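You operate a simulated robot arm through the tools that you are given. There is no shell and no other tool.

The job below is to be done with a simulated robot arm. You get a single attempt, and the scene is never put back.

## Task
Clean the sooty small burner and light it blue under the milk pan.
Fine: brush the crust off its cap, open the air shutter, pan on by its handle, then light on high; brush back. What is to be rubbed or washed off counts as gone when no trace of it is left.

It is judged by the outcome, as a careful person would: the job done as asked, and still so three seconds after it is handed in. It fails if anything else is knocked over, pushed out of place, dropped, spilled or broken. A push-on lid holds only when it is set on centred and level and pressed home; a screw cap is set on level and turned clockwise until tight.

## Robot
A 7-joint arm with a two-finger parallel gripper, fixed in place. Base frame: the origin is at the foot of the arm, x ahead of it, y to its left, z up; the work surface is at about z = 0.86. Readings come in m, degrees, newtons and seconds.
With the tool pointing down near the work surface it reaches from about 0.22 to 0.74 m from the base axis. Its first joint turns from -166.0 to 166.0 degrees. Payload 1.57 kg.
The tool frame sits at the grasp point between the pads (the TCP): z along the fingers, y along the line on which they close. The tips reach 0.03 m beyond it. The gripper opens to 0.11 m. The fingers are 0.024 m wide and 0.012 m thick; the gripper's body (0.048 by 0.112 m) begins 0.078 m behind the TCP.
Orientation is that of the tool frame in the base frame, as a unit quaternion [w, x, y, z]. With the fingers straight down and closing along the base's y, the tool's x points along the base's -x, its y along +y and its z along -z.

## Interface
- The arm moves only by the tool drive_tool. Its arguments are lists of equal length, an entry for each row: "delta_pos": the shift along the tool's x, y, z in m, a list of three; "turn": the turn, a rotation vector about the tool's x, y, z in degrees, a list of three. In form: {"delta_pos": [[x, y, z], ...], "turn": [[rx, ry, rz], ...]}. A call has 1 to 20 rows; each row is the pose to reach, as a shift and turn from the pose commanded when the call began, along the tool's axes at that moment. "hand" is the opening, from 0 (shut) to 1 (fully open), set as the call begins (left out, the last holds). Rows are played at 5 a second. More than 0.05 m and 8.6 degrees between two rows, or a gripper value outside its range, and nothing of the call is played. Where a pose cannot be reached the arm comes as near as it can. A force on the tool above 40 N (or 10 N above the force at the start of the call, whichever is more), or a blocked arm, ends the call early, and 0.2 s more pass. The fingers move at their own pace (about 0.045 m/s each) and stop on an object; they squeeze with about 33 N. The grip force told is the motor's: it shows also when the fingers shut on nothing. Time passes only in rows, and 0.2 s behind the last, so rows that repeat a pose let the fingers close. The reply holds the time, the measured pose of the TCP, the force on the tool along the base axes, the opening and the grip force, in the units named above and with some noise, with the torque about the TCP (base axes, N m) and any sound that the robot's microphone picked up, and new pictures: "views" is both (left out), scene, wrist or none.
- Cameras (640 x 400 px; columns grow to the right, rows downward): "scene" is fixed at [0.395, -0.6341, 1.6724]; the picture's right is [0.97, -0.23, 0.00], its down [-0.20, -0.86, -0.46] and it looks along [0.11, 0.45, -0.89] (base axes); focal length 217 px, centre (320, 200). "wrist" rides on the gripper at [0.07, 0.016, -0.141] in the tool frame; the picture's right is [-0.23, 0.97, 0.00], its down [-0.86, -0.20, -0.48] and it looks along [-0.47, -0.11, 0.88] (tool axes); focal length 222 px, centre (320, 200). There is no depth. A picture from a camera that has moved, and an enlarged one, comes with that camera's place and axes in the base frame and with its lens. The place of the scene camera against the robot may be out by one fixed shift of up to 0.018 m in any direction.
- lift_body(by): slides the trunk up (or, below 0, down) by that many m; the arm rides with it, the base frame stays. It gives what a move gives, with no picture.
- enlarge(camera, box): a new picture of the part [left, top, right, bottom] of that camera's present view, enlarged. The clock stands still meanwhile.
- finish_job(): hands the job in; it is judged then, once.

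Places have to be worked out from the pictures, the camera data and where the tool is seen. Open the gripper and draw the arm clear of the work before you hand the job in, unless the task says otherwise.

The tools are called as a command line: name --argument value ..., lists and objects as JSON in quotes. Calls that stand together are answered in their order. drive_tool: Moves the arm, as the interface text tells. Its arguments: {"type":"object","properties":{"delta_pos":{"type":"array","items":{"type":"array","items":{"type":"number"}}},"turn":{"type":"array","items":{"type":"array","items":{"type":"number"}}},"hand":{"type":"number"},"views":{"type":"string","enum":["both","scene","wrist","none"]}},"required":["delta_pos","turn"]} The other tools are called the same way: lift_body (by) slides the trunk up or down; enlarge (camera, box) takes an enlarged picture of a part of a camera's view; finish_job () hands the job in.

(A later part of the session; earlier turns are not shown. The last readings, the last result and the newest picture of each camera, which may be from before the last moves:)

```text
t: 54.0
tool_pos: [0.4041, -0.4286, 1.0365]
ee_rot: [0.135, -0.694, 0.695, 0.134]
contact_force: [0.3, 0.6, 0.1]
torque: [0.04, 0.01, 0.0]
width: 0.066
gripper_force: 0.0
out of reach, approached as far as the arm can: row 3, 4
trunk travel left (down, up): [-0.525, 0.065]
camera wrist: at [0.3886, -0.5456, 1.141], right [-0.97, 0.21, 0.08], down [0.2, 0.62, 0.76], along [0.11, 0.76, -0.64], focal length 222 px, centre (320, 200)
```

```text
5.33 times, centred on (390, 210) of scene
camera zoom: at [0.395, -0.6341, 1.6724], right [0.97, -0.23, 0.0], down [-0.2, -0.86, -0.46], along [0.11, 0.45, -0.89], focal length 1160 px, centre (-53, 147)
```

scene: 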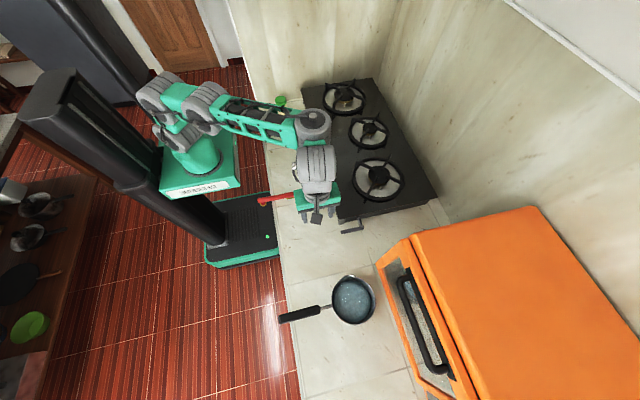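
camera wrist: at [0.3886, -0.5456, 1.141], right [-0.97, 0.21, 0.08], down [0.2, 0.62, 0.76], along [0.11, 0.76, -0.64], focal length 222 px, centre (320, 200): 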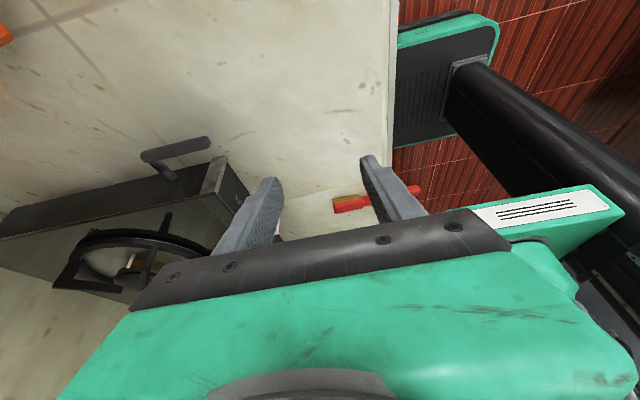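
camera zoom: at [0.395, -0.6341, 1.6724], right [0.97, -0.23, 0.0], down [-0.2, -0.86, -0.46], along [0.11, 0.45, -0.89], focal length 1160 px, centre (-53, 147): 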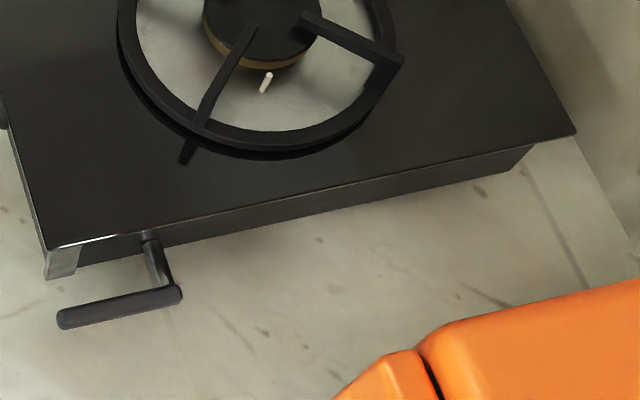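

The crank: a bar from about (0.533, -0.418, 0.916) to (0.602, -0.422, 0.925), pivoting on a shaft at (0.60, z 0.92) that goes into the side face (y≈-0.38). I turn the tool back so the fingers close along y, ready to grip the bar from above.

drive_tool --delta_pos '[[-0.0036, -0.008, -0.0025], [-0.0072, -0.016, -0.005], [-0.0108, -0.024, -0.0074], [-0.0143, -0.032, -0.0098], [-0.018, -0.04, -0.0123], [-0.0215, -0.048, -0.0147], [-0.025, -0.056, -0.0172], [-0.0287, -0.064, -0.0197], [-0.0322, -0.072, -0.022], [-0.0358, -0.08, -0.0246], [-0.0394, -0.088, -0.027], [-0.043, -0.096, -0.0295]]' --turn '[[-1.44, 1.43, -7.41], [-2.88, 2.85, -14.8], [-4.33, 4.28, -22.2], [-5.77, 5.7, -29.6], [-7.2, 7.1, -37], [-8.65, 8.55, -44.5], [-10.1, 10, -51.9], [-11.5, 11.4, -59.3], [-13, 12.8, -66.7], [-14.4, 14.25, -74.1], [-15.9, 15.7, -81.5], [-17.3, 17.1, -88.9]]' --views "both"

```text
t: 56.6
tool_pos: [0.4966, -0.401, 1.0818]
ee_rot: [0.003, 1.0, 0.002, 0.0]
contact_force: [0.7, 0.1, 0.0]
torque: [0.02, -0.01, -0.02]
width: 0.0662
gripper_force: 0.0
trunk travel left (down, up): [-0.525, 0.065]
camera wrist: at [0.568, -0.4147, 1.2233], right [-0.22, -0.97, 0.0], down [-0.86, 0.2, 0.48], along [-0.47, 0.1, -0.88], focal length 222 px, centre (320, 200)
```

scene: 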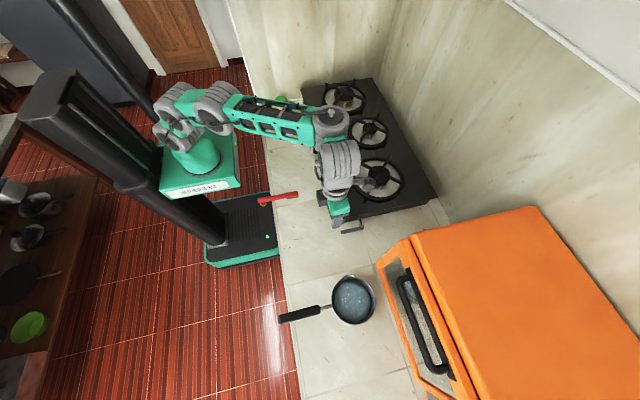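
wrist: 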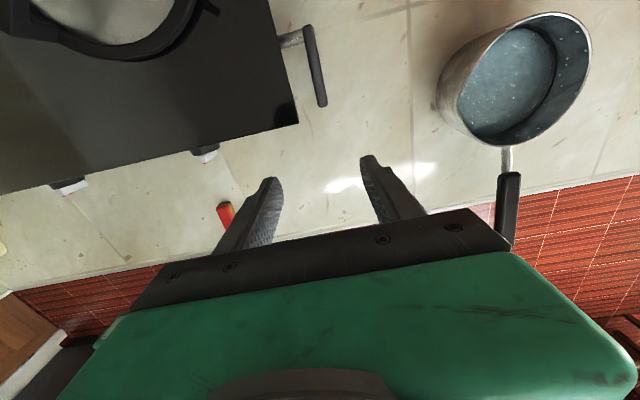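

Now I see the lever and the pan from above. I zoom in for precise positions.

enlarge --camera "wrist" --box '[250, 0, 410, 120]'

enlarge --camera "wrist" --box '[420, 0, 620, 250]'

```text
3.33 times, centred on (330, 60) of wrist
camera zoom: at [0.568, -0.4147, 1.2233], right [-0.22, -0.97, 0.0], down [-0.86, 0.2, 0.48], along [-0.47, 0.1, -0.88], focal length 740 px, centre (287, 667)
```

zoom: 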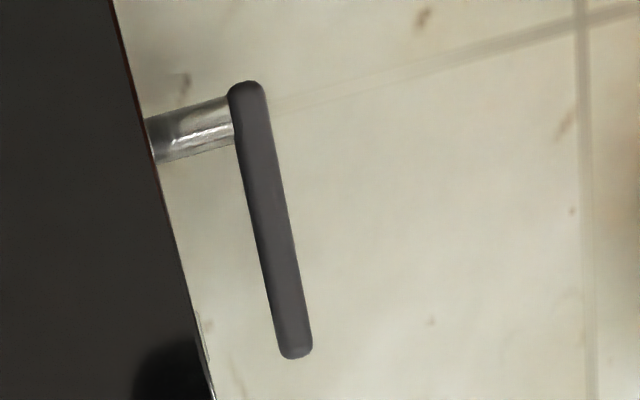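

```text
1.60 times, centred on (520, 125) of wrist
camera zoom: at [0.568, -0.4147, 1.2233], right [-0.22, -0.97, 0.0], down [-0.86, 0.2, 0.48], along [-0.47, 0.1, -0.88], focal length 355 px, centre (0, 320)
```

zoom: 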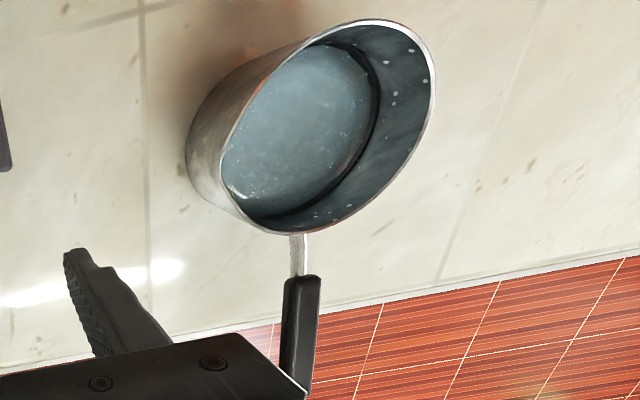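

Refined: the bar runs x≈0.538–0.612 at y≈-0.416, z≈0.92; side face at y≈-0.3815. I narrow the fingers to ~36 mm and move above the bar at x≈0.56.

drive_tool --delta_pos '[[0.021, 0.006, 0.027], [0.042, 0.012, 0.05], [0.0634, 0.019, 0.07], [0.0634, 0.019, 0.07]]' --turn '[[0, 0, 0], [0, 0, 0], [0, 0, 0], [0, 0, 0]]' --hand 0.33 --views "both"

enlarge --camera "wrist" --box '[220, 60, 420, 240]'

enlarge --camera "scene" --box '[310, 190, 390, 240]'

```text
t: 57.6
tool_pos: [0.5621, -0.4192, 1.0124]
ee_rot: [0.001, 1.0, 0.001, 0.0]
contact_force: [0.3, -0.5, -0.3]
torque: [0.01, 0.02, 0.02]
width: 0.0363
gripper_force: 0.2
trunk travel left (down, up): [-0.525, 0.065]
camera wrist: at [0.632, -0.4353, 1.1528], right [-0.23, -0.97, 0.0], down [-0.86, 0.2, 0.48], along [-0.47, 0.1, -0.88], focal length 222 px, centre (320, 200)
```

scene: 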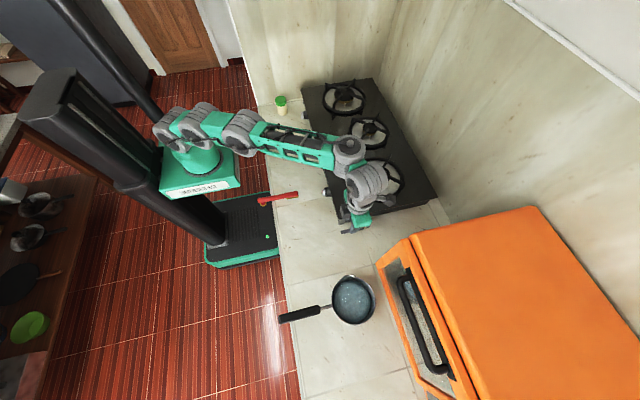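
wrist: 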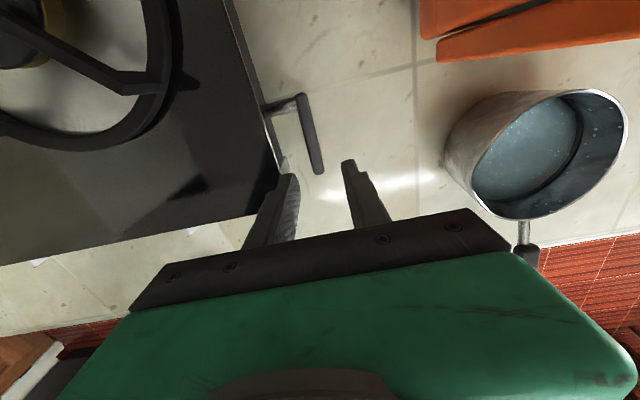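

```text
2.22 times, centred on (320, 150) of wrist
camera zoom: at [0.632, -0.4353, 1.1528], right [-0.23, -0.97, 0.0], down [-0.86, 0.2, 0.48], along [-0.47, 0.1, -0.88], focal length 494 px, centre (320, 311)
```

zoom: 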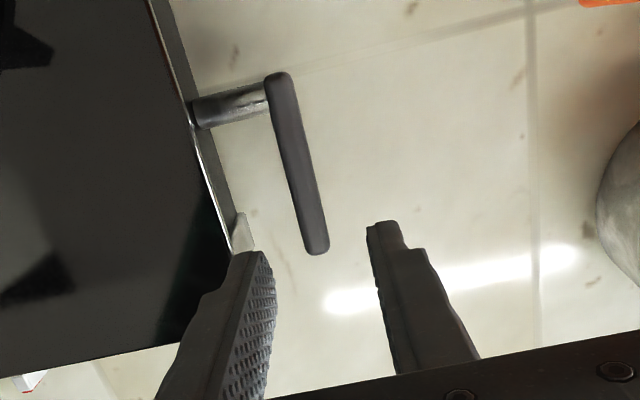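

```text
8.00 times, centred on (350, 215) of scene
camera zoom: at [0.395, -0.6341, 1.6724], right [0.97, -0.23, 0.0], down [-0.2, -0.86, -0.46], along [0.11, 0.45, -0.89], focal length 1739 px, centre (80, 80)
```

zoom: 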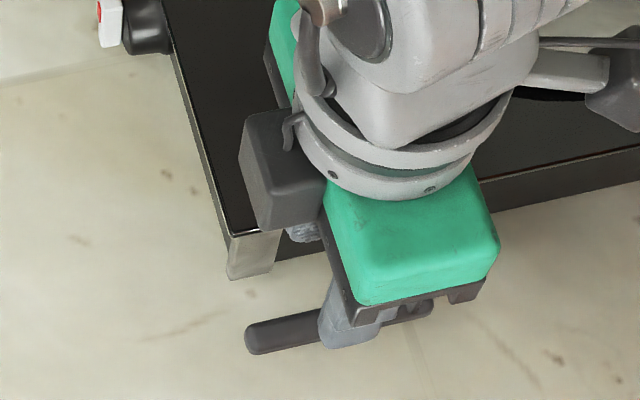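

The bar is at y≈-0.4135 with the glass edge at y≈-0.386, so the +y finger has about 4 mm each side at TCP y=-0.42. I descend carefully halfway and check.

drive_tool --delta_pos '[[0, 0.001, 0.025], [0, 0.001, 0.048]]' --turn '[[0, 0, 0], [0, 0, 0]]' --views "wrist"

enlarge --camera "wrist" --box '[240, 60, 400, 220]'

enlarge --camera "scene" --box '[320, 205, 380, 243]'

```text
t: 58.2
tool_pos: [0.5619, -0.4213, 0.9653]
ee_rot: [0.003, 1.0, 0.001, 0.001]
contact_force: [-0.5, -0.4, 0.0]
torque: [-0.01, -0.01, 0.01]
width: 0.0361
gripper_force: 0.1
trunk travel left (down, up): [-0.525, 0.065]
camera wrist: at [0.6326, -0.4365, 1.1053], right [-0.23, -0.97, 0.0], down [-0.86, 0.2, 0.48], along [-0.47, 0.1, -0.88], focal length 222 px, centre (320, 200)
```

wrist: 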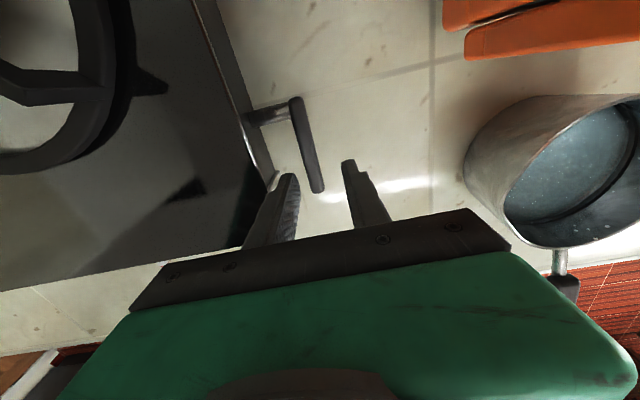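

```text
2.50 times, centred on (320, 140) of wrist
camera zoom: at [0.6326, -0.4365, 1.1053], right [-0.23, -0.97, 0.0], down [-0.86, 0.2, 0.48], along [-0.47, 0.1, -0.88], focal length 555 px, centre (320, 350)
```

zoom: 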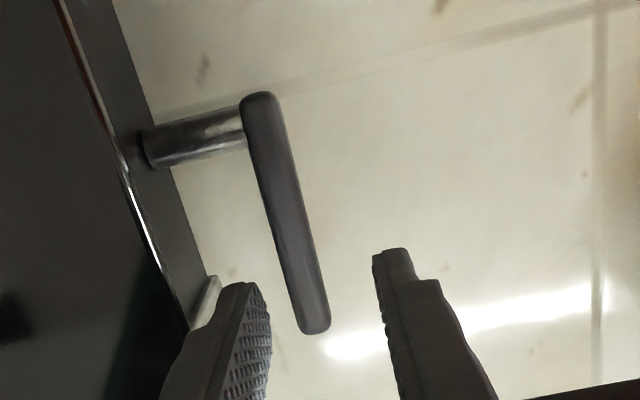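

```text
10.53 times, centred on (350, 224) of scene
camera zoom: at [0.395, -0.6341, 1.6724], right [0.97, -0.23, 0.0], down [-0.2, -0.86, -0.46], along [0.11, 0.45, -0.89], focal length 2288 px, centre (4, -53)
```

zoom: 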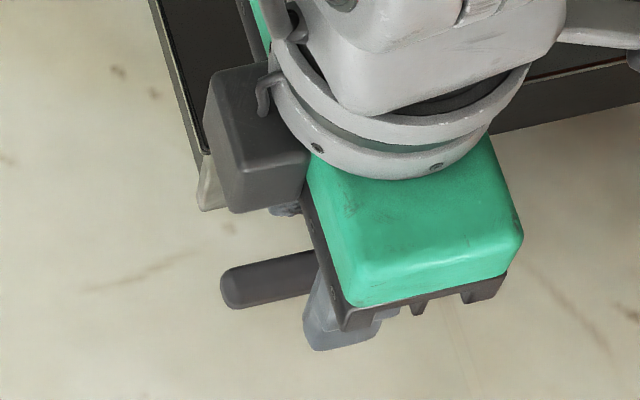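

Alignment looks right: the bar lies between the fingers. I descend to bar height, watching for contact.

drive_tool --delta_pos '[[0, 0, 0.015], [0, 0, 0.03], [0, 0, 0.042]]' --turn '[[0, 0, 0], [0, 0, 0], [0, 0, 0]]' --views "wrist"

enlarge --camera "wrist" --box '[240, 60, 400, 220]'

```text
t: 59.0
tool_pos: [0.5614, -0.4196, 0.9198]
ee_rot: [0.002, 1.0, 0.001, 0.0]
contact_force: [0.7, -0.4, -0.9]
torque: [0.04, 0.02, -0.02]
width: 0.0358
gripper_force: 0.1
trunk travel left (down, up): [-0.525, 0.065]
camera wrist: at [0.6326, -0.4342, 1.0621], right [-0.23, -0.97, 0.0], down [-0.86, 0.2, 0.48], along [-0.47, 0.1, -0.88], focal length 222 px, centre (320, 200)
```

wrist: 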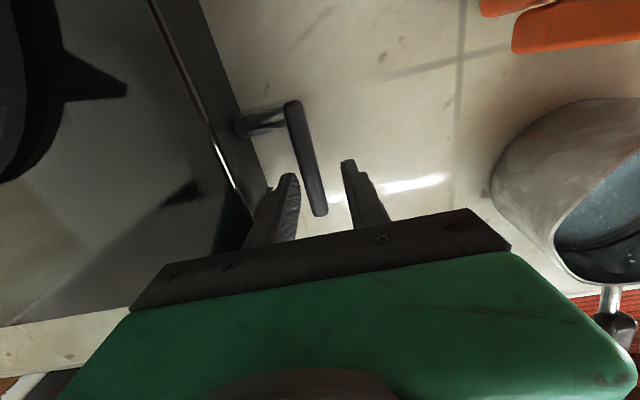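

```text
2.50 times, centred on (320, 140) of wrist
camera zoom: at [0.6326, -0.4342, 1.0621], right [-0.23, -0.97, 0.0], down [-0.86, 0.2, 0.48], along [-0.47, 0.1, -0.88], focal length 555 px, centre (320, 350)
```

zoom: 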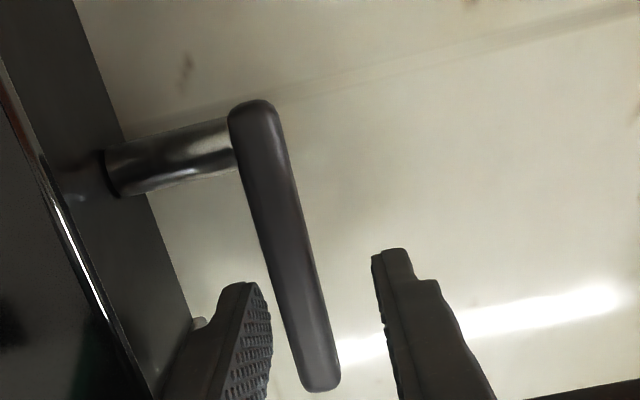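

The bar is between the fingers at TCP height. I close on it.

drive_tool --delta_pos '[[0, -0.002, 0], [0, -0.003, 0], [0, -0.003, 0], [0, -0.003, 0]]' --turn '[[0, 0, 0], [0, 0, 0], [0, 0, 0], [0, 0, 0]]' --hand 0 --views "wrist"

```text
t: 60.0
tool_pos: [0.5613, -0.4141, 0.921]
ee_rot: [0.0, 1.0, 0.001, -0.002]
contact_force: [9.6, 14.7, -3.8]
torque: [0.66, 0.06, -0.65]
width: 0.0136
gripper_force: 30.0
trunk travel left (down, up): [-0.525, 0.065]
camera wrist: at [0.6323, -0.4292, 1.0616], right [-0.22, -0.97, 0.0], down [-0.85, 0.2, 0.48], along [-0.47, 0.11, -0.88], focal length 222 px, centre (320, 200)
```

wrist: 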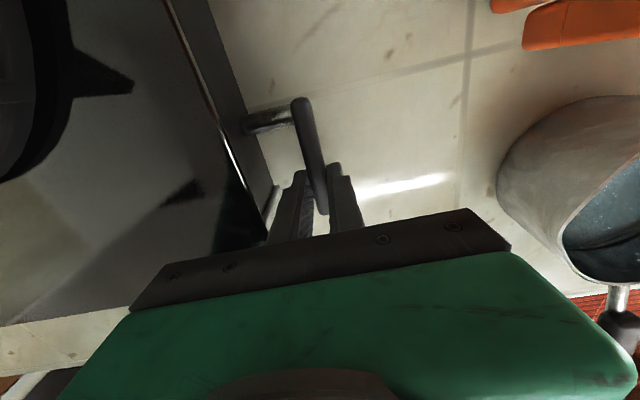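

Gripped at 13.6 mm. I relieve the side load and try lifting the bar along an arc about its shaft, gently.

drive_tool --delta_pos '[[-0.0005, -0.0025, 0], [0.0003, -0.0025, -0.0044], [0.0008, -0.0025, -0.0087], [0.0017, -0.0025, -0.0129]]' --turn '[[0, 0, 0], [0, 0, 0], [0, 0, 0], [0, 0, 0]]' --views "wrist"

enlarge --camera "scene" --box '[320, 205, 380, 243]'

```text
t: 61.0
tool_pos: [0.5632, -0.414, 0.9333]
ee_rot: [0.001, 1.0, 0.0, -0.001]
contact_force: [-7.9, 11.9, -14.6]
torque: [0.44, 0.92, 0.13]
width: 0.014
gripper_force: 30.5
trunk travel left (down, up): [-0.525, 0.065]
camera wrist: at [0.6328, -0.4294, 1.0741], right [-0.23, -0.97, 0.0], down [-0.85, 0.2, 0.48], along [-0.47, 0.11, -0.88], focal length 222 px, centre (320, 200)
```

wrist: 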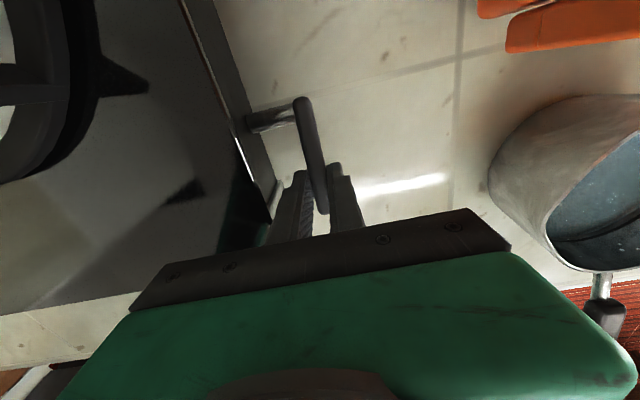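

```text
10.53 times, centred on (350, 224) of scene
camera zoom: at [0.395, -0.6341, 1.6724], right [0.97, -0.23, 0.0], down [-0.2, -0.86, -0.46], along [0.11, 0.45, -0.89], focal length 2288 px, centre (4, -53)
```

zoom: 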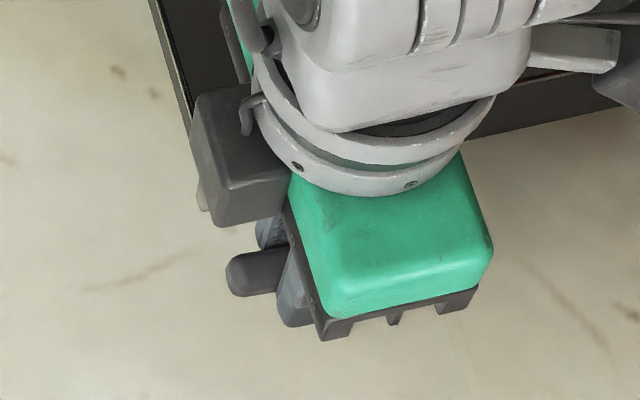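

The bar moved up with the gripper (about 14°). I continue along the arc.

drive_tool --delta_pos '[[0.0018, -0.002, -0.0038], [0.0035, -0.002, -0.0078], [0.0055, -0.002, -0.0117], [0.0078, -0.002, -0.0154], [0.0105, -0.002, -0.0188]]' --turn '[[0, 0, 0], [0, 0, 0], [0, 0, 0], [0, 0, 0], [0, 0, 0]]' --views "wrist"

enlarge --camera "wrist" --box '[220, 60, 400, 240]'

```text
t: 62.2
tool_pos: [0.5723, -0.4129, 0.9525]
ee_rot: [0.002, 1.0, 0.0, 0.001]
contact_force: [-14.3, -8.2, -6.5]
torque: [0.2, 0.95, 0.36]
width: 0.0136
gripper_force: 30.0
trunk travel left (down, up): [-0.525, 0.065]
camera wrist: at [0.6428, -0.429, 1.0941], right [-0.23, -0.97, 0.0], down [-0.86, 0.2, 0.48], along [-0.46, 0.11, -0.88], focal length 222 px, centre (320, 200)
```

wrist: 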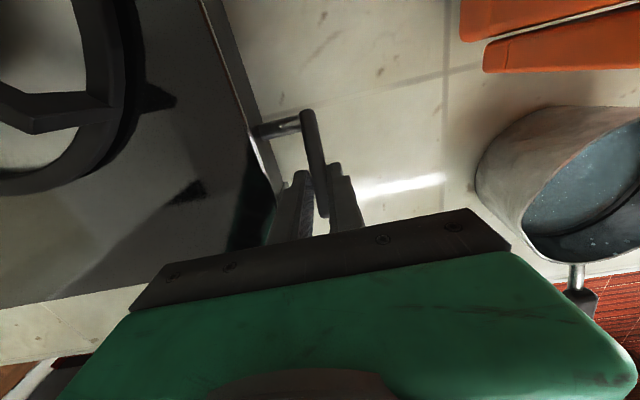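

```text
2.22 times, centred on (310, 150) of wrist
camera zoom: at [0.6428, -0.429, 1.0941], right [-0.23, -0.97, 0.0], down [-0.86, 0.2, 0.48], along [-0.46, 0.11, -0.88], focal length 494 px, centre (342, 311)
```

zoom: 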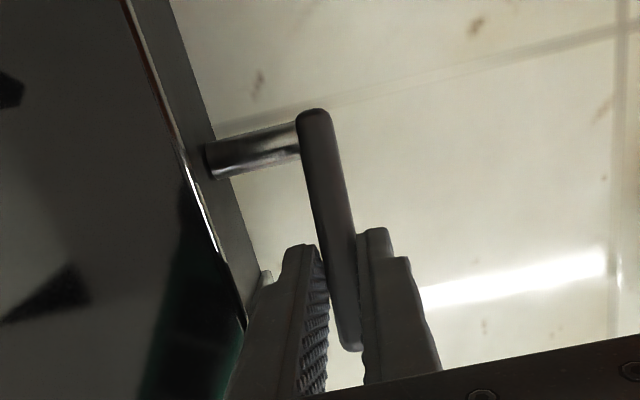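

The bar is about 40° up and still moving. I continue along the arc toward vertical.

drive_tool --delta_pos '[[0.0029, 0, -0.0033], [0.0062, 0, -0.0062], [0.0096, 0, -0.0089], [0.0133, 0, -0.0112], [0.0172, 0, -0.0132], [0.0212, 0, -0.0149]]' --turn '[[0, 0, 0], [0, 0, 0], [0, 0, 0], [0, 0, 0], [0, 0, 0], [0, 0, 0]]' --views "wrist"

enlarge --camera "wrist" --box '[220, 60, 400, 240]'

enlarge --camera "scene" --box '[320, 200, 400, 250]'

```text
t: 63.6
tool_pos: [0.5935, -0.4136, 0.9679]
ee_rot: [0.001, 1.0, 0.0, 0.001]
contact_force: [-16.0, -12.8, -1.2]
torque: [-0.07, 1.06, 0.23]
width: 0.0135
gripper_force: 30.5
trunk travel left (down, up): [-0.525, 0.065]
camera wrist: at [0.6636, -0.4292, 1.1093], right [-0.23, -0.97, 0.0], down [-0.86, 0.2, 0.48], along [-0.46, 0.11, -0.88], focal length 222 px, centre (320, 200)
```

wrist: 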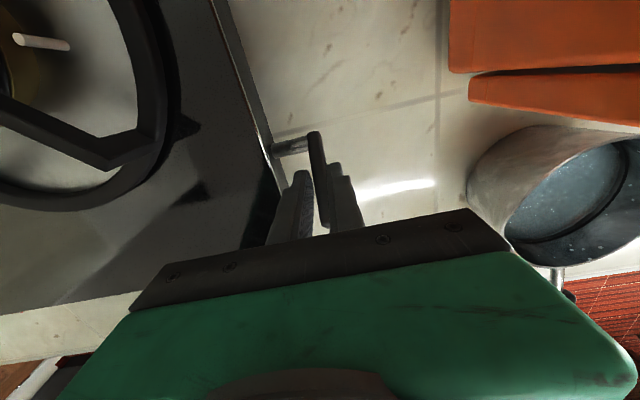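

```text
2.22 times, centred on (310, 150) of wrist
camera zoom: at [0.6636, -0.4292, 1.1093], right [-0.23, -0.97, 0.0], down [-0.86, 0.2, 0.48], along [-0.46, 0.11, -0.88], focal length 494 px, centre (342, 311)
```

zoom: 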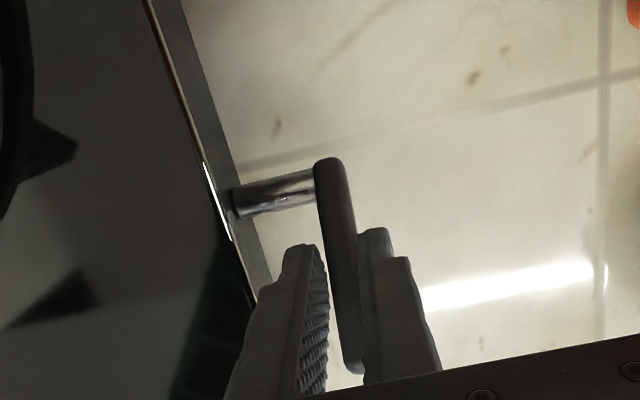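

```text
8.00 times, centred on (360, 225) of scene
camera zoom: at [0.395, -0.6341, 1.6724], right [0.97, -0.23, 0.0], down [-0.2, -0.86, -0.46], along [0.11, 0.45, -0.89], focal length 1739 px, centre (0, 0)
```

zoom: 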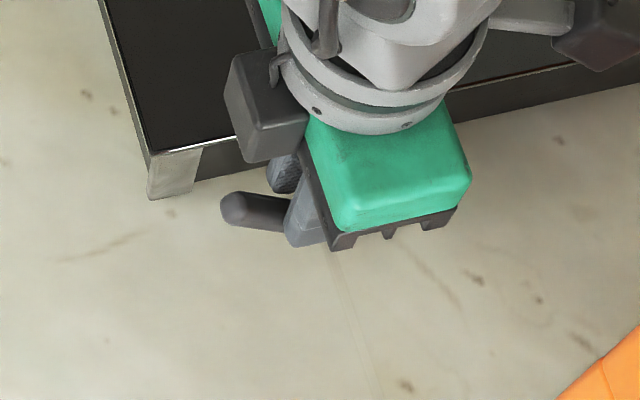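

The bar turned to roughly 45°, but my pads seem to have slid along it near the end, which suggests a stop. I open the fingers slightly and lift away to look.

drive_tool --delta_pos '[[0, 0.002, 0], [0, 0.003, 0], [0, 0.003, -0.015], [-0.005, 0.003, -0.045], [-0.02, 0.003, -0.08]]' --turn '[[0, 0, 0], [0, 0, 0], [0, 0, 0], [0, 0, 0], [0, 0, 0]]' --hand 0.22 --views "wrist"

enlarge --camera "wrist" --box '[220, 40, 400, 220]'

enlarge --camera "scene" --box '[320, 200, 400, 250]'

```text
t: 64.8
tool_pos: [0.5745, -0.4144, 1.0464]
ee_rot: [0.002, 1.0, 0.0, 0.0]
contact_force: [-0.5, 0.2, -0.3]
torque: [-0.04, -0.01, 0.0]
width: 0.0242
gripper_force: 0.1
trunk travel left (down, up): [-0.525, 0.065]
camera wrist: at [0.644, -0.4287, 1.1886], right [-0.23, -0.97, 0.0], down [-0.86, 0.2, 0.48], along [-0.47, 0.11, -0.88], focal length 222 px, centre (320, 200)
```

wrist: 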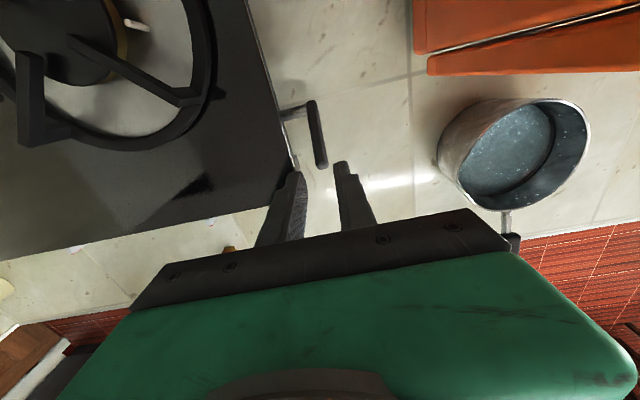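

```text
2.22 times, centred on (310, 130) of wrist
camera zoom: at [0.644, -0.4287, 1.1886], right [-0.23, -0.97, 0.0], down [-0.86, 0.2, 0.48], along [-0.47, 0.11, -0.88], focal length 494 px, centre (342, 356)
```

zoom: 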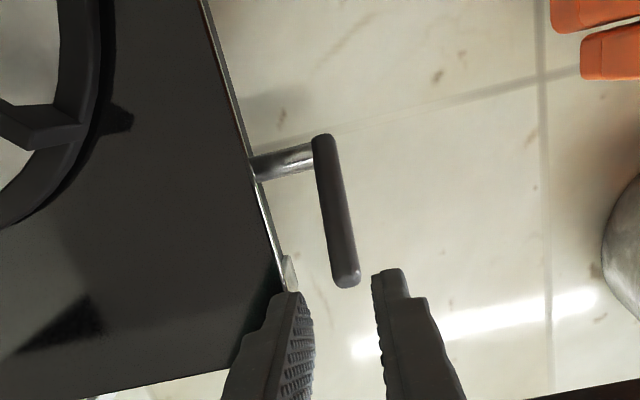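

```text
8.00 times, centred on (360, 225) of scene
camera zoom: at [0.395, -0.6341, 1.6724], right [0.97, -0.23, 0.0], down [-0.2, -0.86, -0.46], along [0.11, 0.45, -0.89], focal length 1739 px, centre (0, 0)
```

zoom: 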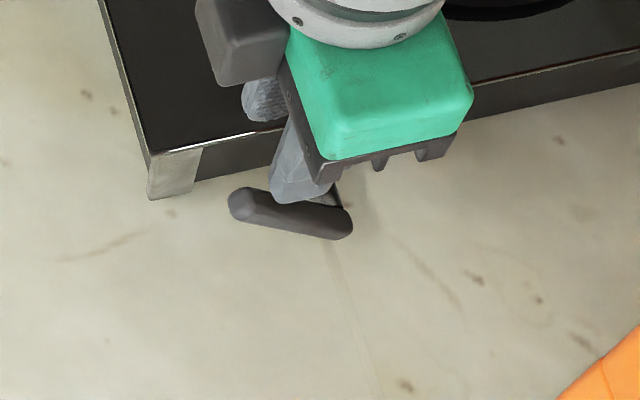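

The lever now rests at about 45° up. To see whether it opens further, I close the fingers, go down in front of the bar, and push gently toward +x.

drive_tool --delta_pos '[[-0.03, 0.001, 0], [-0.045, 0.001, 0.02], [-0.045, 0.001, 0.05], [-0.045, 0.001, 0.078]]' --turn '[[0, 0, 0], [0, 0, 0], [0, 0, 0], [0, 0, 0]]' --hand 0 --views "wrist"

enlarge --camera "wrist" --box '[240, 40, 400, 220]'

```text
t: 65.8
tool_pos: [0.5344, -0.4191, 0.9761]
ee_rot: [-0.003, 1.0, 0.001, 0.0]
contact_force: [-0.2, 0.5, 0.1]
torque: [0.01, 0.03, 0.01]
width: 0.0002
gripper_force: 21.3
out of reach, approached as far as the arm can: row 4
trunk travel left (down, up): [-0.525, 0.065]
camera wrist: at [0.6052, -0.4366, 1.1163], right [-0.23, -0.97, 0.0], down [-0.86, 0.2, 0.48], along [-0.47, 0.11, -0.88], focal length 222 px, centre (320, 200)
```

wrist: 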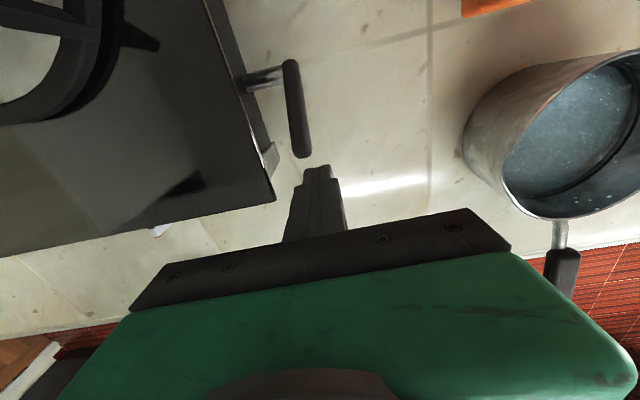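

```text
2.22 times, centred on (320, 130) of wrist
camera zoom: at [0.6052, -0.4366, 1.1163], right [-0.23, -0.97, 0.0], down [-0.86, 0.2, 0.48], along [-0.47, 0.11, -0.88], focal length 494 px, centre (320, 356)
```

zoom: 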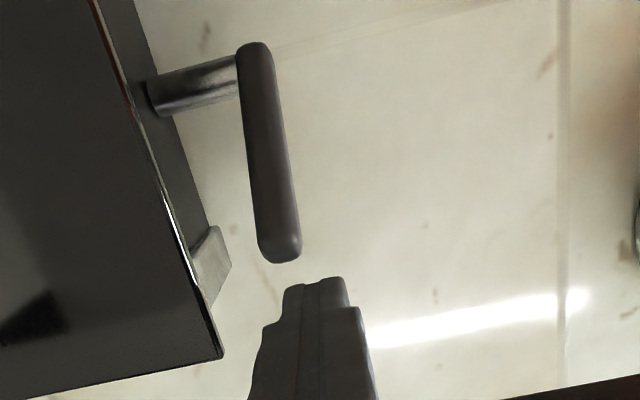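

Fingers are in front of the bar, about 6–8 mm off to the right. I correct that and push forward in small increments, checking force.

drive_tool --delta_pos '[[0, -0.006, 0], [0.008, -0.006, 0], [0.016, -0.006, 0]]' --turn '[[0, 0, 0], [0, 0, 0], [0, 0, 0]]' --views "wrist"

drive_tool --delta_pos '[[0.006, 0, 0], [0.012, 0, 0]]' --turn '[[0, 0, 0], [0, 0, 0]]' --views "wrist"

```text
t: 66.6
tool_pos: [0.5508, -0.4163, 0.9756]
ee_rot: [0.002, 1.0, -0.001, 0.001]
contact_force: [-5.4, -4.1, 8.8]
torque: [-0.28, 0.38, -0.06]
width: 0.0
gripper_force: 21.0
trunk travel left (down, up): [-0.525, 0.065]
camera wrist: at [0.6207, -0.4311, 1.1172], right [-0.23, -0.97, 0.0], down [-0.86, 0.2, 0.48], along [-0.47, 0.11, -0.88], focal length 222 px, centre (320, 200)
```

wrist: 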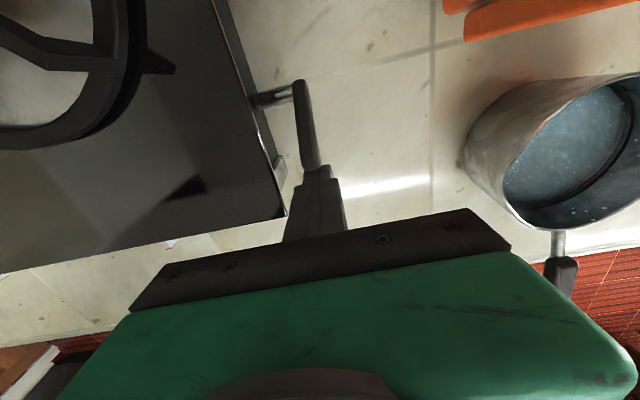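

```text
t: 67.2
tool_pos: [0.5585, -0.4164, 0.9773]
ee_rot: [0.001, 1.0, 0.0, -0.002]
contact_force: [-29.5, 4.2, 4.7]
torque: [-0.01, 0.17, 0.08]
width: 0.0003
gripper_force: 21.0
trunk travel left (down, up): [-0.525, 0.065]
camera wrist: at [0.6291, -0.4319, 1.1186], right [-0.23, -0.97, 0.0], down [-0.85, 0.2, 0.48], along [-0.47, 0.11, -0.88], focal length 222 px, centre (320, 200)
```

wrist: 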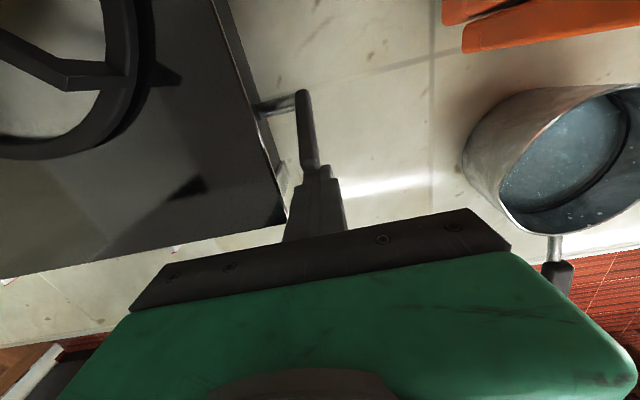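

Force rose to about 30 N. I check the lever's angle in the scene view.

enlarge --camera "scene" --box '[320, 200, 400, 250]'

enlarge --camera "wrist" --box '[240, 40, 400, 220]'

```text
8.00 times, centred on (360, 225) of scene
camera zoom: at [0.395, -0.6341, 1.6724], right [0.97, -0.23, 0.0], down [-0.2, -0.86, -0.46], along [0.11, 0.45, -0.89], focal length 1739 px, centre (0, 0)
```

zoom: 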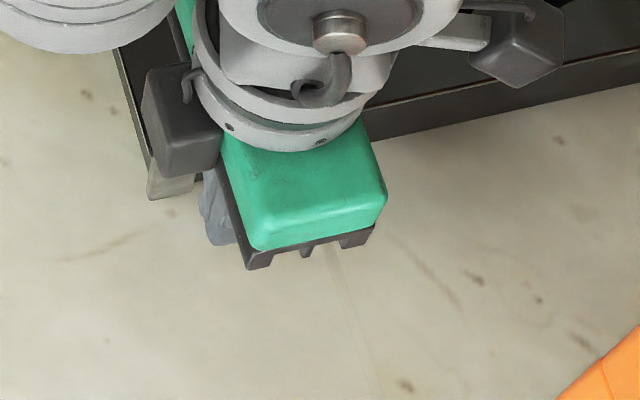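

```text
2.22 times, centred on (320, 130) of wrist
camera zoom: at [0.6291, -0.4319, 1.1186], right [-0.23, -0.97, 0.0], down [-0.85, 0.2, 0.48], along [-0.47, 0.11, -0.88], focal length 494 px, centre (320, 356)
```

zoom: 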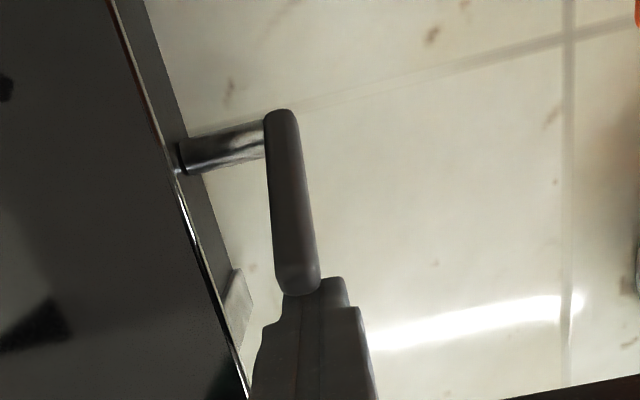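

The tip moved about 12 mm, so the bar rotated a bit further. I back off to see it clearly.

drive_tool --delta_pos '[[-0.01, 0, 0], [-0.025, 0, -0.02], [-0.04, 0, -0.06], [-0.05, 0.0, -0.1]]' --turn '[[0, 0, 0], [0, 0, 0], [0, 0, 0], [0, 0, 0]]' --views "wrist"

enlarge --camera "scene" --box '[320, 200, 400, 250]'

enlarge --camera "wrist" --box '[240, 0, 400, 160]'

```text
t: 68.2
tool_pos: [0.5151, -0.4173, 1.0761]
ee_rot: [0.001, 1.0, 0.001, 0.0]
contact_force: [0.9, 0.0, 0.0]
torque: [0.02, -0.03, 0.04]
width: 0.0
gripper_force: 20.7
trunk travel left (down, up): [-0.525, 0.065]
camera wrist: at [0.5856, -0.4327, 1.217], right [-0.22, -0.97, 0.0], down [-0.86, 0.2, 0.48], along [-0.47, 0.11, -0.88], focal length 222 px, centre (320, 200)
```

wrist: 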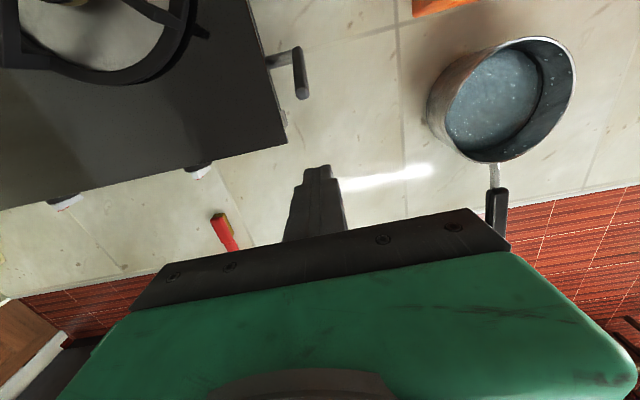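

```text
8.00 times, centred on (360, 225) of scene
camera zoom: at [0.395, -0.6341, 1.6724], right [0.97, -0.23, 0.0], down [-0.2, -0.86, -0.46], along [0.11, 0.45, -0.89], focal length 1739 px, centre (0, 0)
```

zoom: 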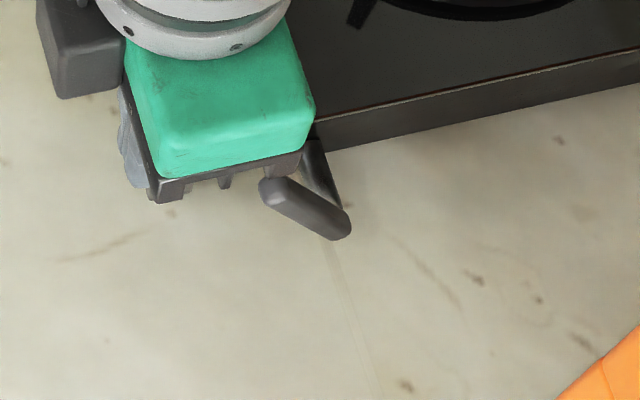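

```text
2.50 times, centred on (320, 80) of wrist
camera zoom: at [0.5856, -0.4327, 1.217], right [-0.22, -0.97, 0.0], down [-0.86, 0.2, 0.48], along [-0.47, 0.11, -0.88], focal length 555 px, centre (320, 500)
```

zoom: 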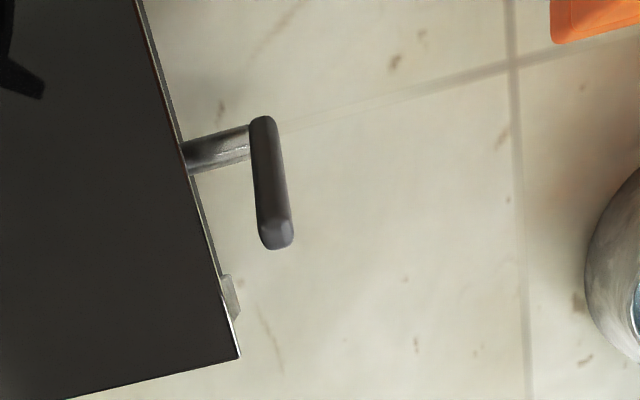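

The lever is now at about 62° and simply stays by friction, so it isn't at a stop yet. I raise the trunk for reach and continue pushing it toward vertical.

lift_body --by 0.06

drive_tool --delta_pos '[[0.01, 0, 0.04], [0.03, -0.002, 0.085], [0.04, -0.002, 0.13], [0.04, -0.002, 0.158]]' --turn '[[0, 0, 0], [0, 0, 0], [0, 0, 0], [0, 0, 0]]' --views "wrist"

```text
t: 69.2
tool_pos: [0.515, -0.4167, 1.1359]
ee_rot: [0.002, 1.0, 0.001, -0.001]
contact_force: [0.4, 1.0, -0.4]
torque: [0.02, 0.03, -0.01]
width: 0.0
gripper_force: 21.4
trunk travel left (down, up): [-0.585, 0.005]
```

```text
t: 70.2
tool_pos: [0.564, -0.4251, 1.0041]
ee_rot: [0.004, 1.0, 0.002, 0.001]
contact_force: [-11.6, 4.9, 11.2]
torque: [0.27, 0.19, 0.16]
width: 0.0
gripper_force: 20.9
out of reach, approached as far as the arm can: row 3, 4
trunk travel left (down, up): [-0.585, 0.005]
stopped in row 4: the force on the tool passed its limit at 51 N (the readings are from after the stop); the commanded pose is now the measured one
camera wrist: at [0.6346, -0.4388, 1.1457], right [-0.22, -0.97, 0.01], down [-0.86, 0.2, 0.48], along [-0.46, 0.1, -0.88], focal length 222 px, centre (320, 200)
```

wrist: 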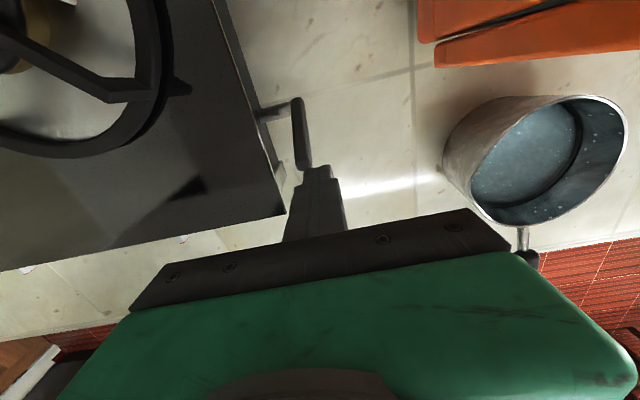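

The arm deviated at its limit and touched the bar with a spike. I back up immediately and check that nothing moved wrongly.

drive_tool --delta_pos '[[-0.01, 0, -0.01], [-0.03, 0, -0.04], [-0.05, 0, -0.08]]' --turn '[[0, 0, 0], [0, 0, 0], [0, 0, 0]]' --views "both"

enlarge --camera "scene" --box '[320, 190, 400, 240]'

enlarge --camera "wrist" --box '[240, 0, 400, 160]'

```text
t: 71.0
tool_pos: [0.5187, -0.4233, 1.082]
ee_rot: [0.002, 1.0, 0.001, 0.0]
contact_force: [-0.7, -1.0, 0.0]
torque: [0.04, 0.0, 0.03]
width: 0.0
gripper_force: 21.4
trunk travel left (down, up): [-0.585, 0.005]
camera wrist: at [0.5896, -0.4384, 1.2231], right [-0.23, -0.97, 0.0], down [-0.86, 0.2, 0.48], along [-0.47, 0.1, -0.88], focal length 222 px, centre (320, 200)
```

scene: 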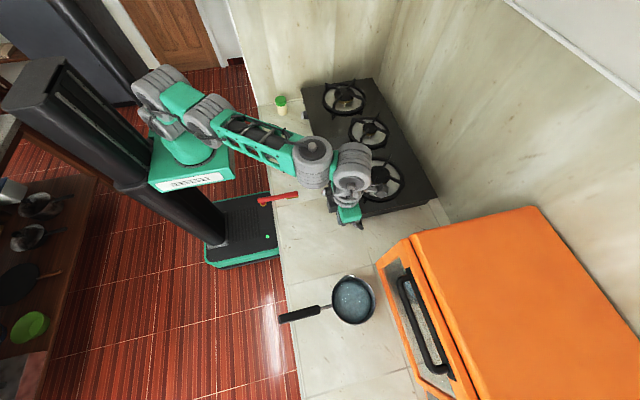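
wrist: 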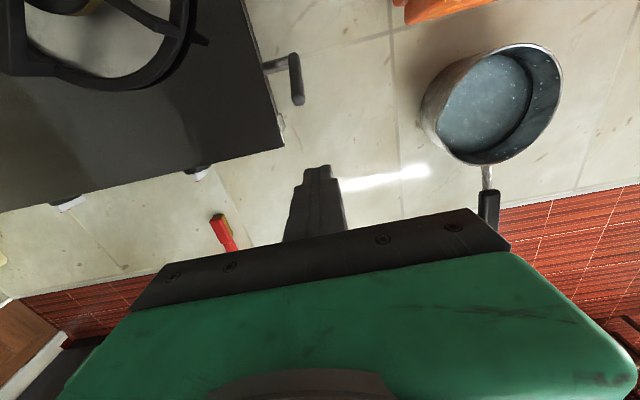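

```text
8.00 times, centred on (360, 215) of scene
camera zoom: at [0.395, -0.6341, 1.6724], right [0.97, -0.23, 0.0], down [-0.2, -0.86, -0.46], along [0.11, 0.45, -0.89], focal length 1739 px, centre (0, 80)
```

zoom: 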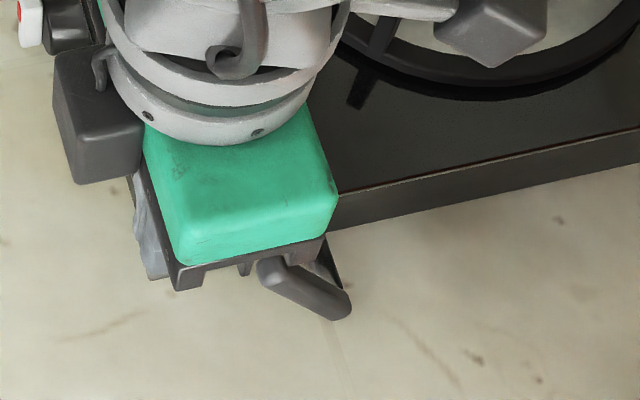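

```text
2.50 times, centred on (320, 80) of wrist
camera zoom: at [0.5896, -0.4384, 1.2231], right [-0.23, -0.97, 0.0], down [-0.86, 0.2, 0.48], along [-0.47, 0.1, -0.88], focal length 555 px, centre (320, 500)
```

zoom: 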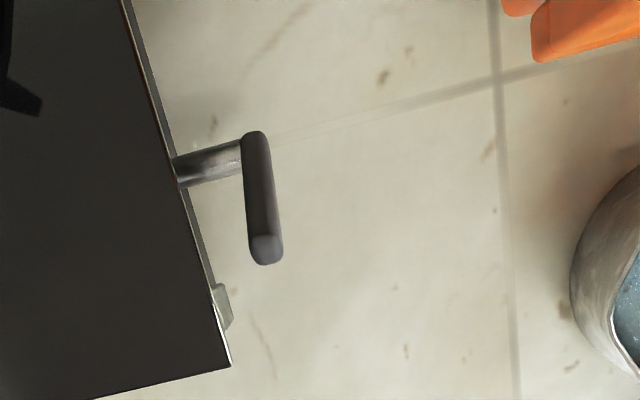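

The stove is unmoved and the lever is at about 60°. I lower the trunk back and pitch the tool forward 20°, which suits the arm's present posture and brings the fingertips forward.

lift_body --by -0.06

drive_tool --delta_pos '[[-0.005, 0, 0], [-0.01, -0.002, 0], [-0.01, -0.004, 0], [-0.005, -0.007, 0.005]]' --turn '[[0, 5, 0], [0, 10, 0], [0, 15, 0], [0, 20, 0]]' --views "both"

```text
t: 72.0
tool_pos: [0.5199, -0.4236, 1.0222]
ee_rot: [0.002, 1.0, 0.001, 0.0]
contact_force: [-0.1, 0.0, 0.0]
torque: [-0.01, -0.02, 0.05]
width: 0.0001
gripper_force: 21.0
trunk travel left (down, up): [-0.525, 0.065]
```

```text
t: 73.0
tool_pos: [0.5144, -0.4158, 1.0172]
ee_rot: [0.004, 0.984, 0.001, 0.175]
contact_force: [-0.5, -0.6, 0.1]
torque: [0.0, 0.02, -0.02]
width: 0.0001
gripper_force: 21.5
trunk travel left (down, up): [-0.525, 0.065]
camera wrist: at [0.532, -0.4308, 1.1741], right [-0.21, -0.97, -0.07], down [-0.97, 0.2, 0.15], along [-0.13, 0.1, -0.99], focal length 222 px, centre (320, 200)
```

scene: 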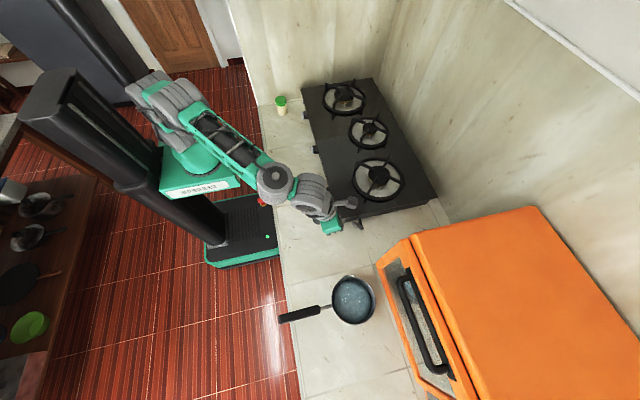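
wrist: 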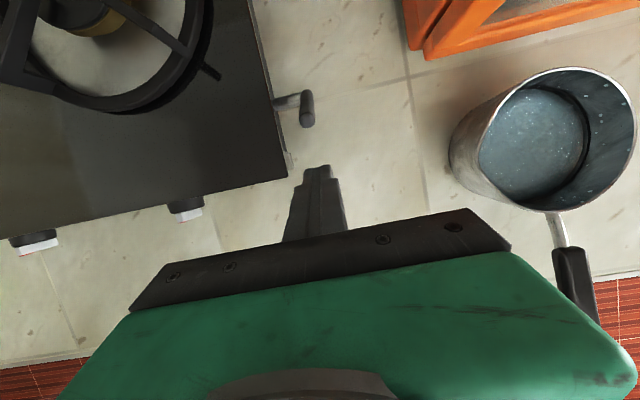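

The pitched pose is easily reached. I bring the fingertips down in front of the bar, then push forward in steps.

drive_tool --delta_pos '[[0.007, 0, 0.018], [0.0144, 0, 0.0353], [0.0238, 0, 0.0388]]' --turn '[[0, 0, 0], [0, 0, 0], [0, 0, 0]]' --views "wrist"

drive_tool --delta_pos '[[0.006, 0, 0.0022], [0.012, 0, 0.0044]]' --turn '[[0, 0, 0], [0, 0, 0]]' --views "wrist"

```text
t: 73.8
tool_pos: [0.5494, -0.4164, 0.9908]
ee_rot: [0.002, 0.985, 0.0, 0.173]
contact_force: [-2.9, 0.3, 0.4]
torque: [0.01, 0.07, 0.01]
width: 0.0003
gripper_force: 21.4
trunk travel left (down, up): [-0.525, 0.065]
camera wrist: at [0.5665, -0.4313, 1.1471], right [-0.21, -0.97, -0.07], down [-0.97, 0.2, 0.16], along [-0.14, 0.1, -0.99], focal length 222 px, centre (320, 200)
```

wrist: 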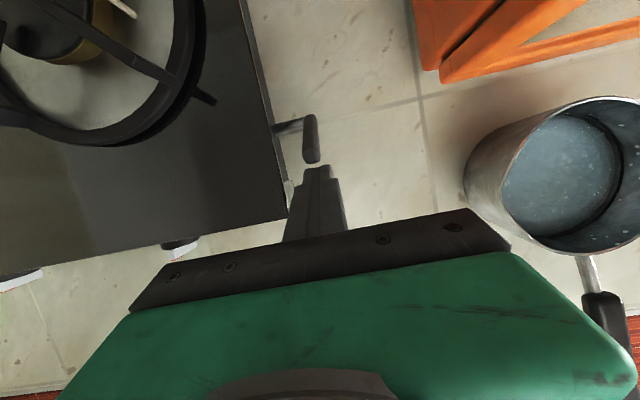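

```text
t: 74.4
tool_pos: [0.5537, -0.4166, 0.9855]
ee_rot: [-0.003, 0.986, -0.005, 0.167]
contact_force: [-26.4, -5.2, -1.2]
torque: [0.16, 0.48, 0.04]
width: 0.0
gripper_force: 21.5
trunk travel left (down, up): [-0.525, 0.065]
stopped in row 2: the force on the tool passed its limit at 44 N (the readings are from after the stop); the commanded pose is now the measured one
camera wrist: at [0.5727, -0.4333, 1.1413], right [-0.22, -0.97, -0.08], down [-0.96, 0.2, 0.17], along [-0.15, 0.12, -0.98], focal length 222 px, centre (320, 200)
```

wrist: 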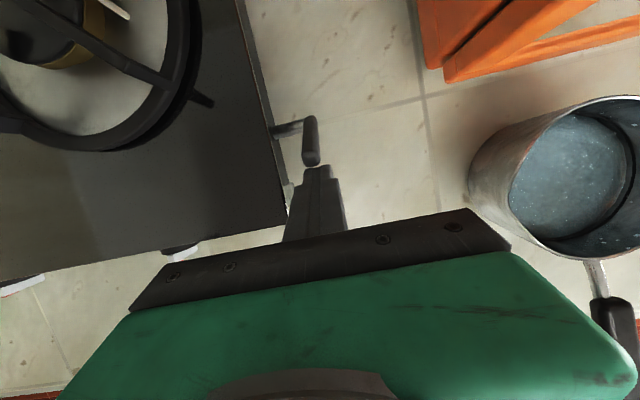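

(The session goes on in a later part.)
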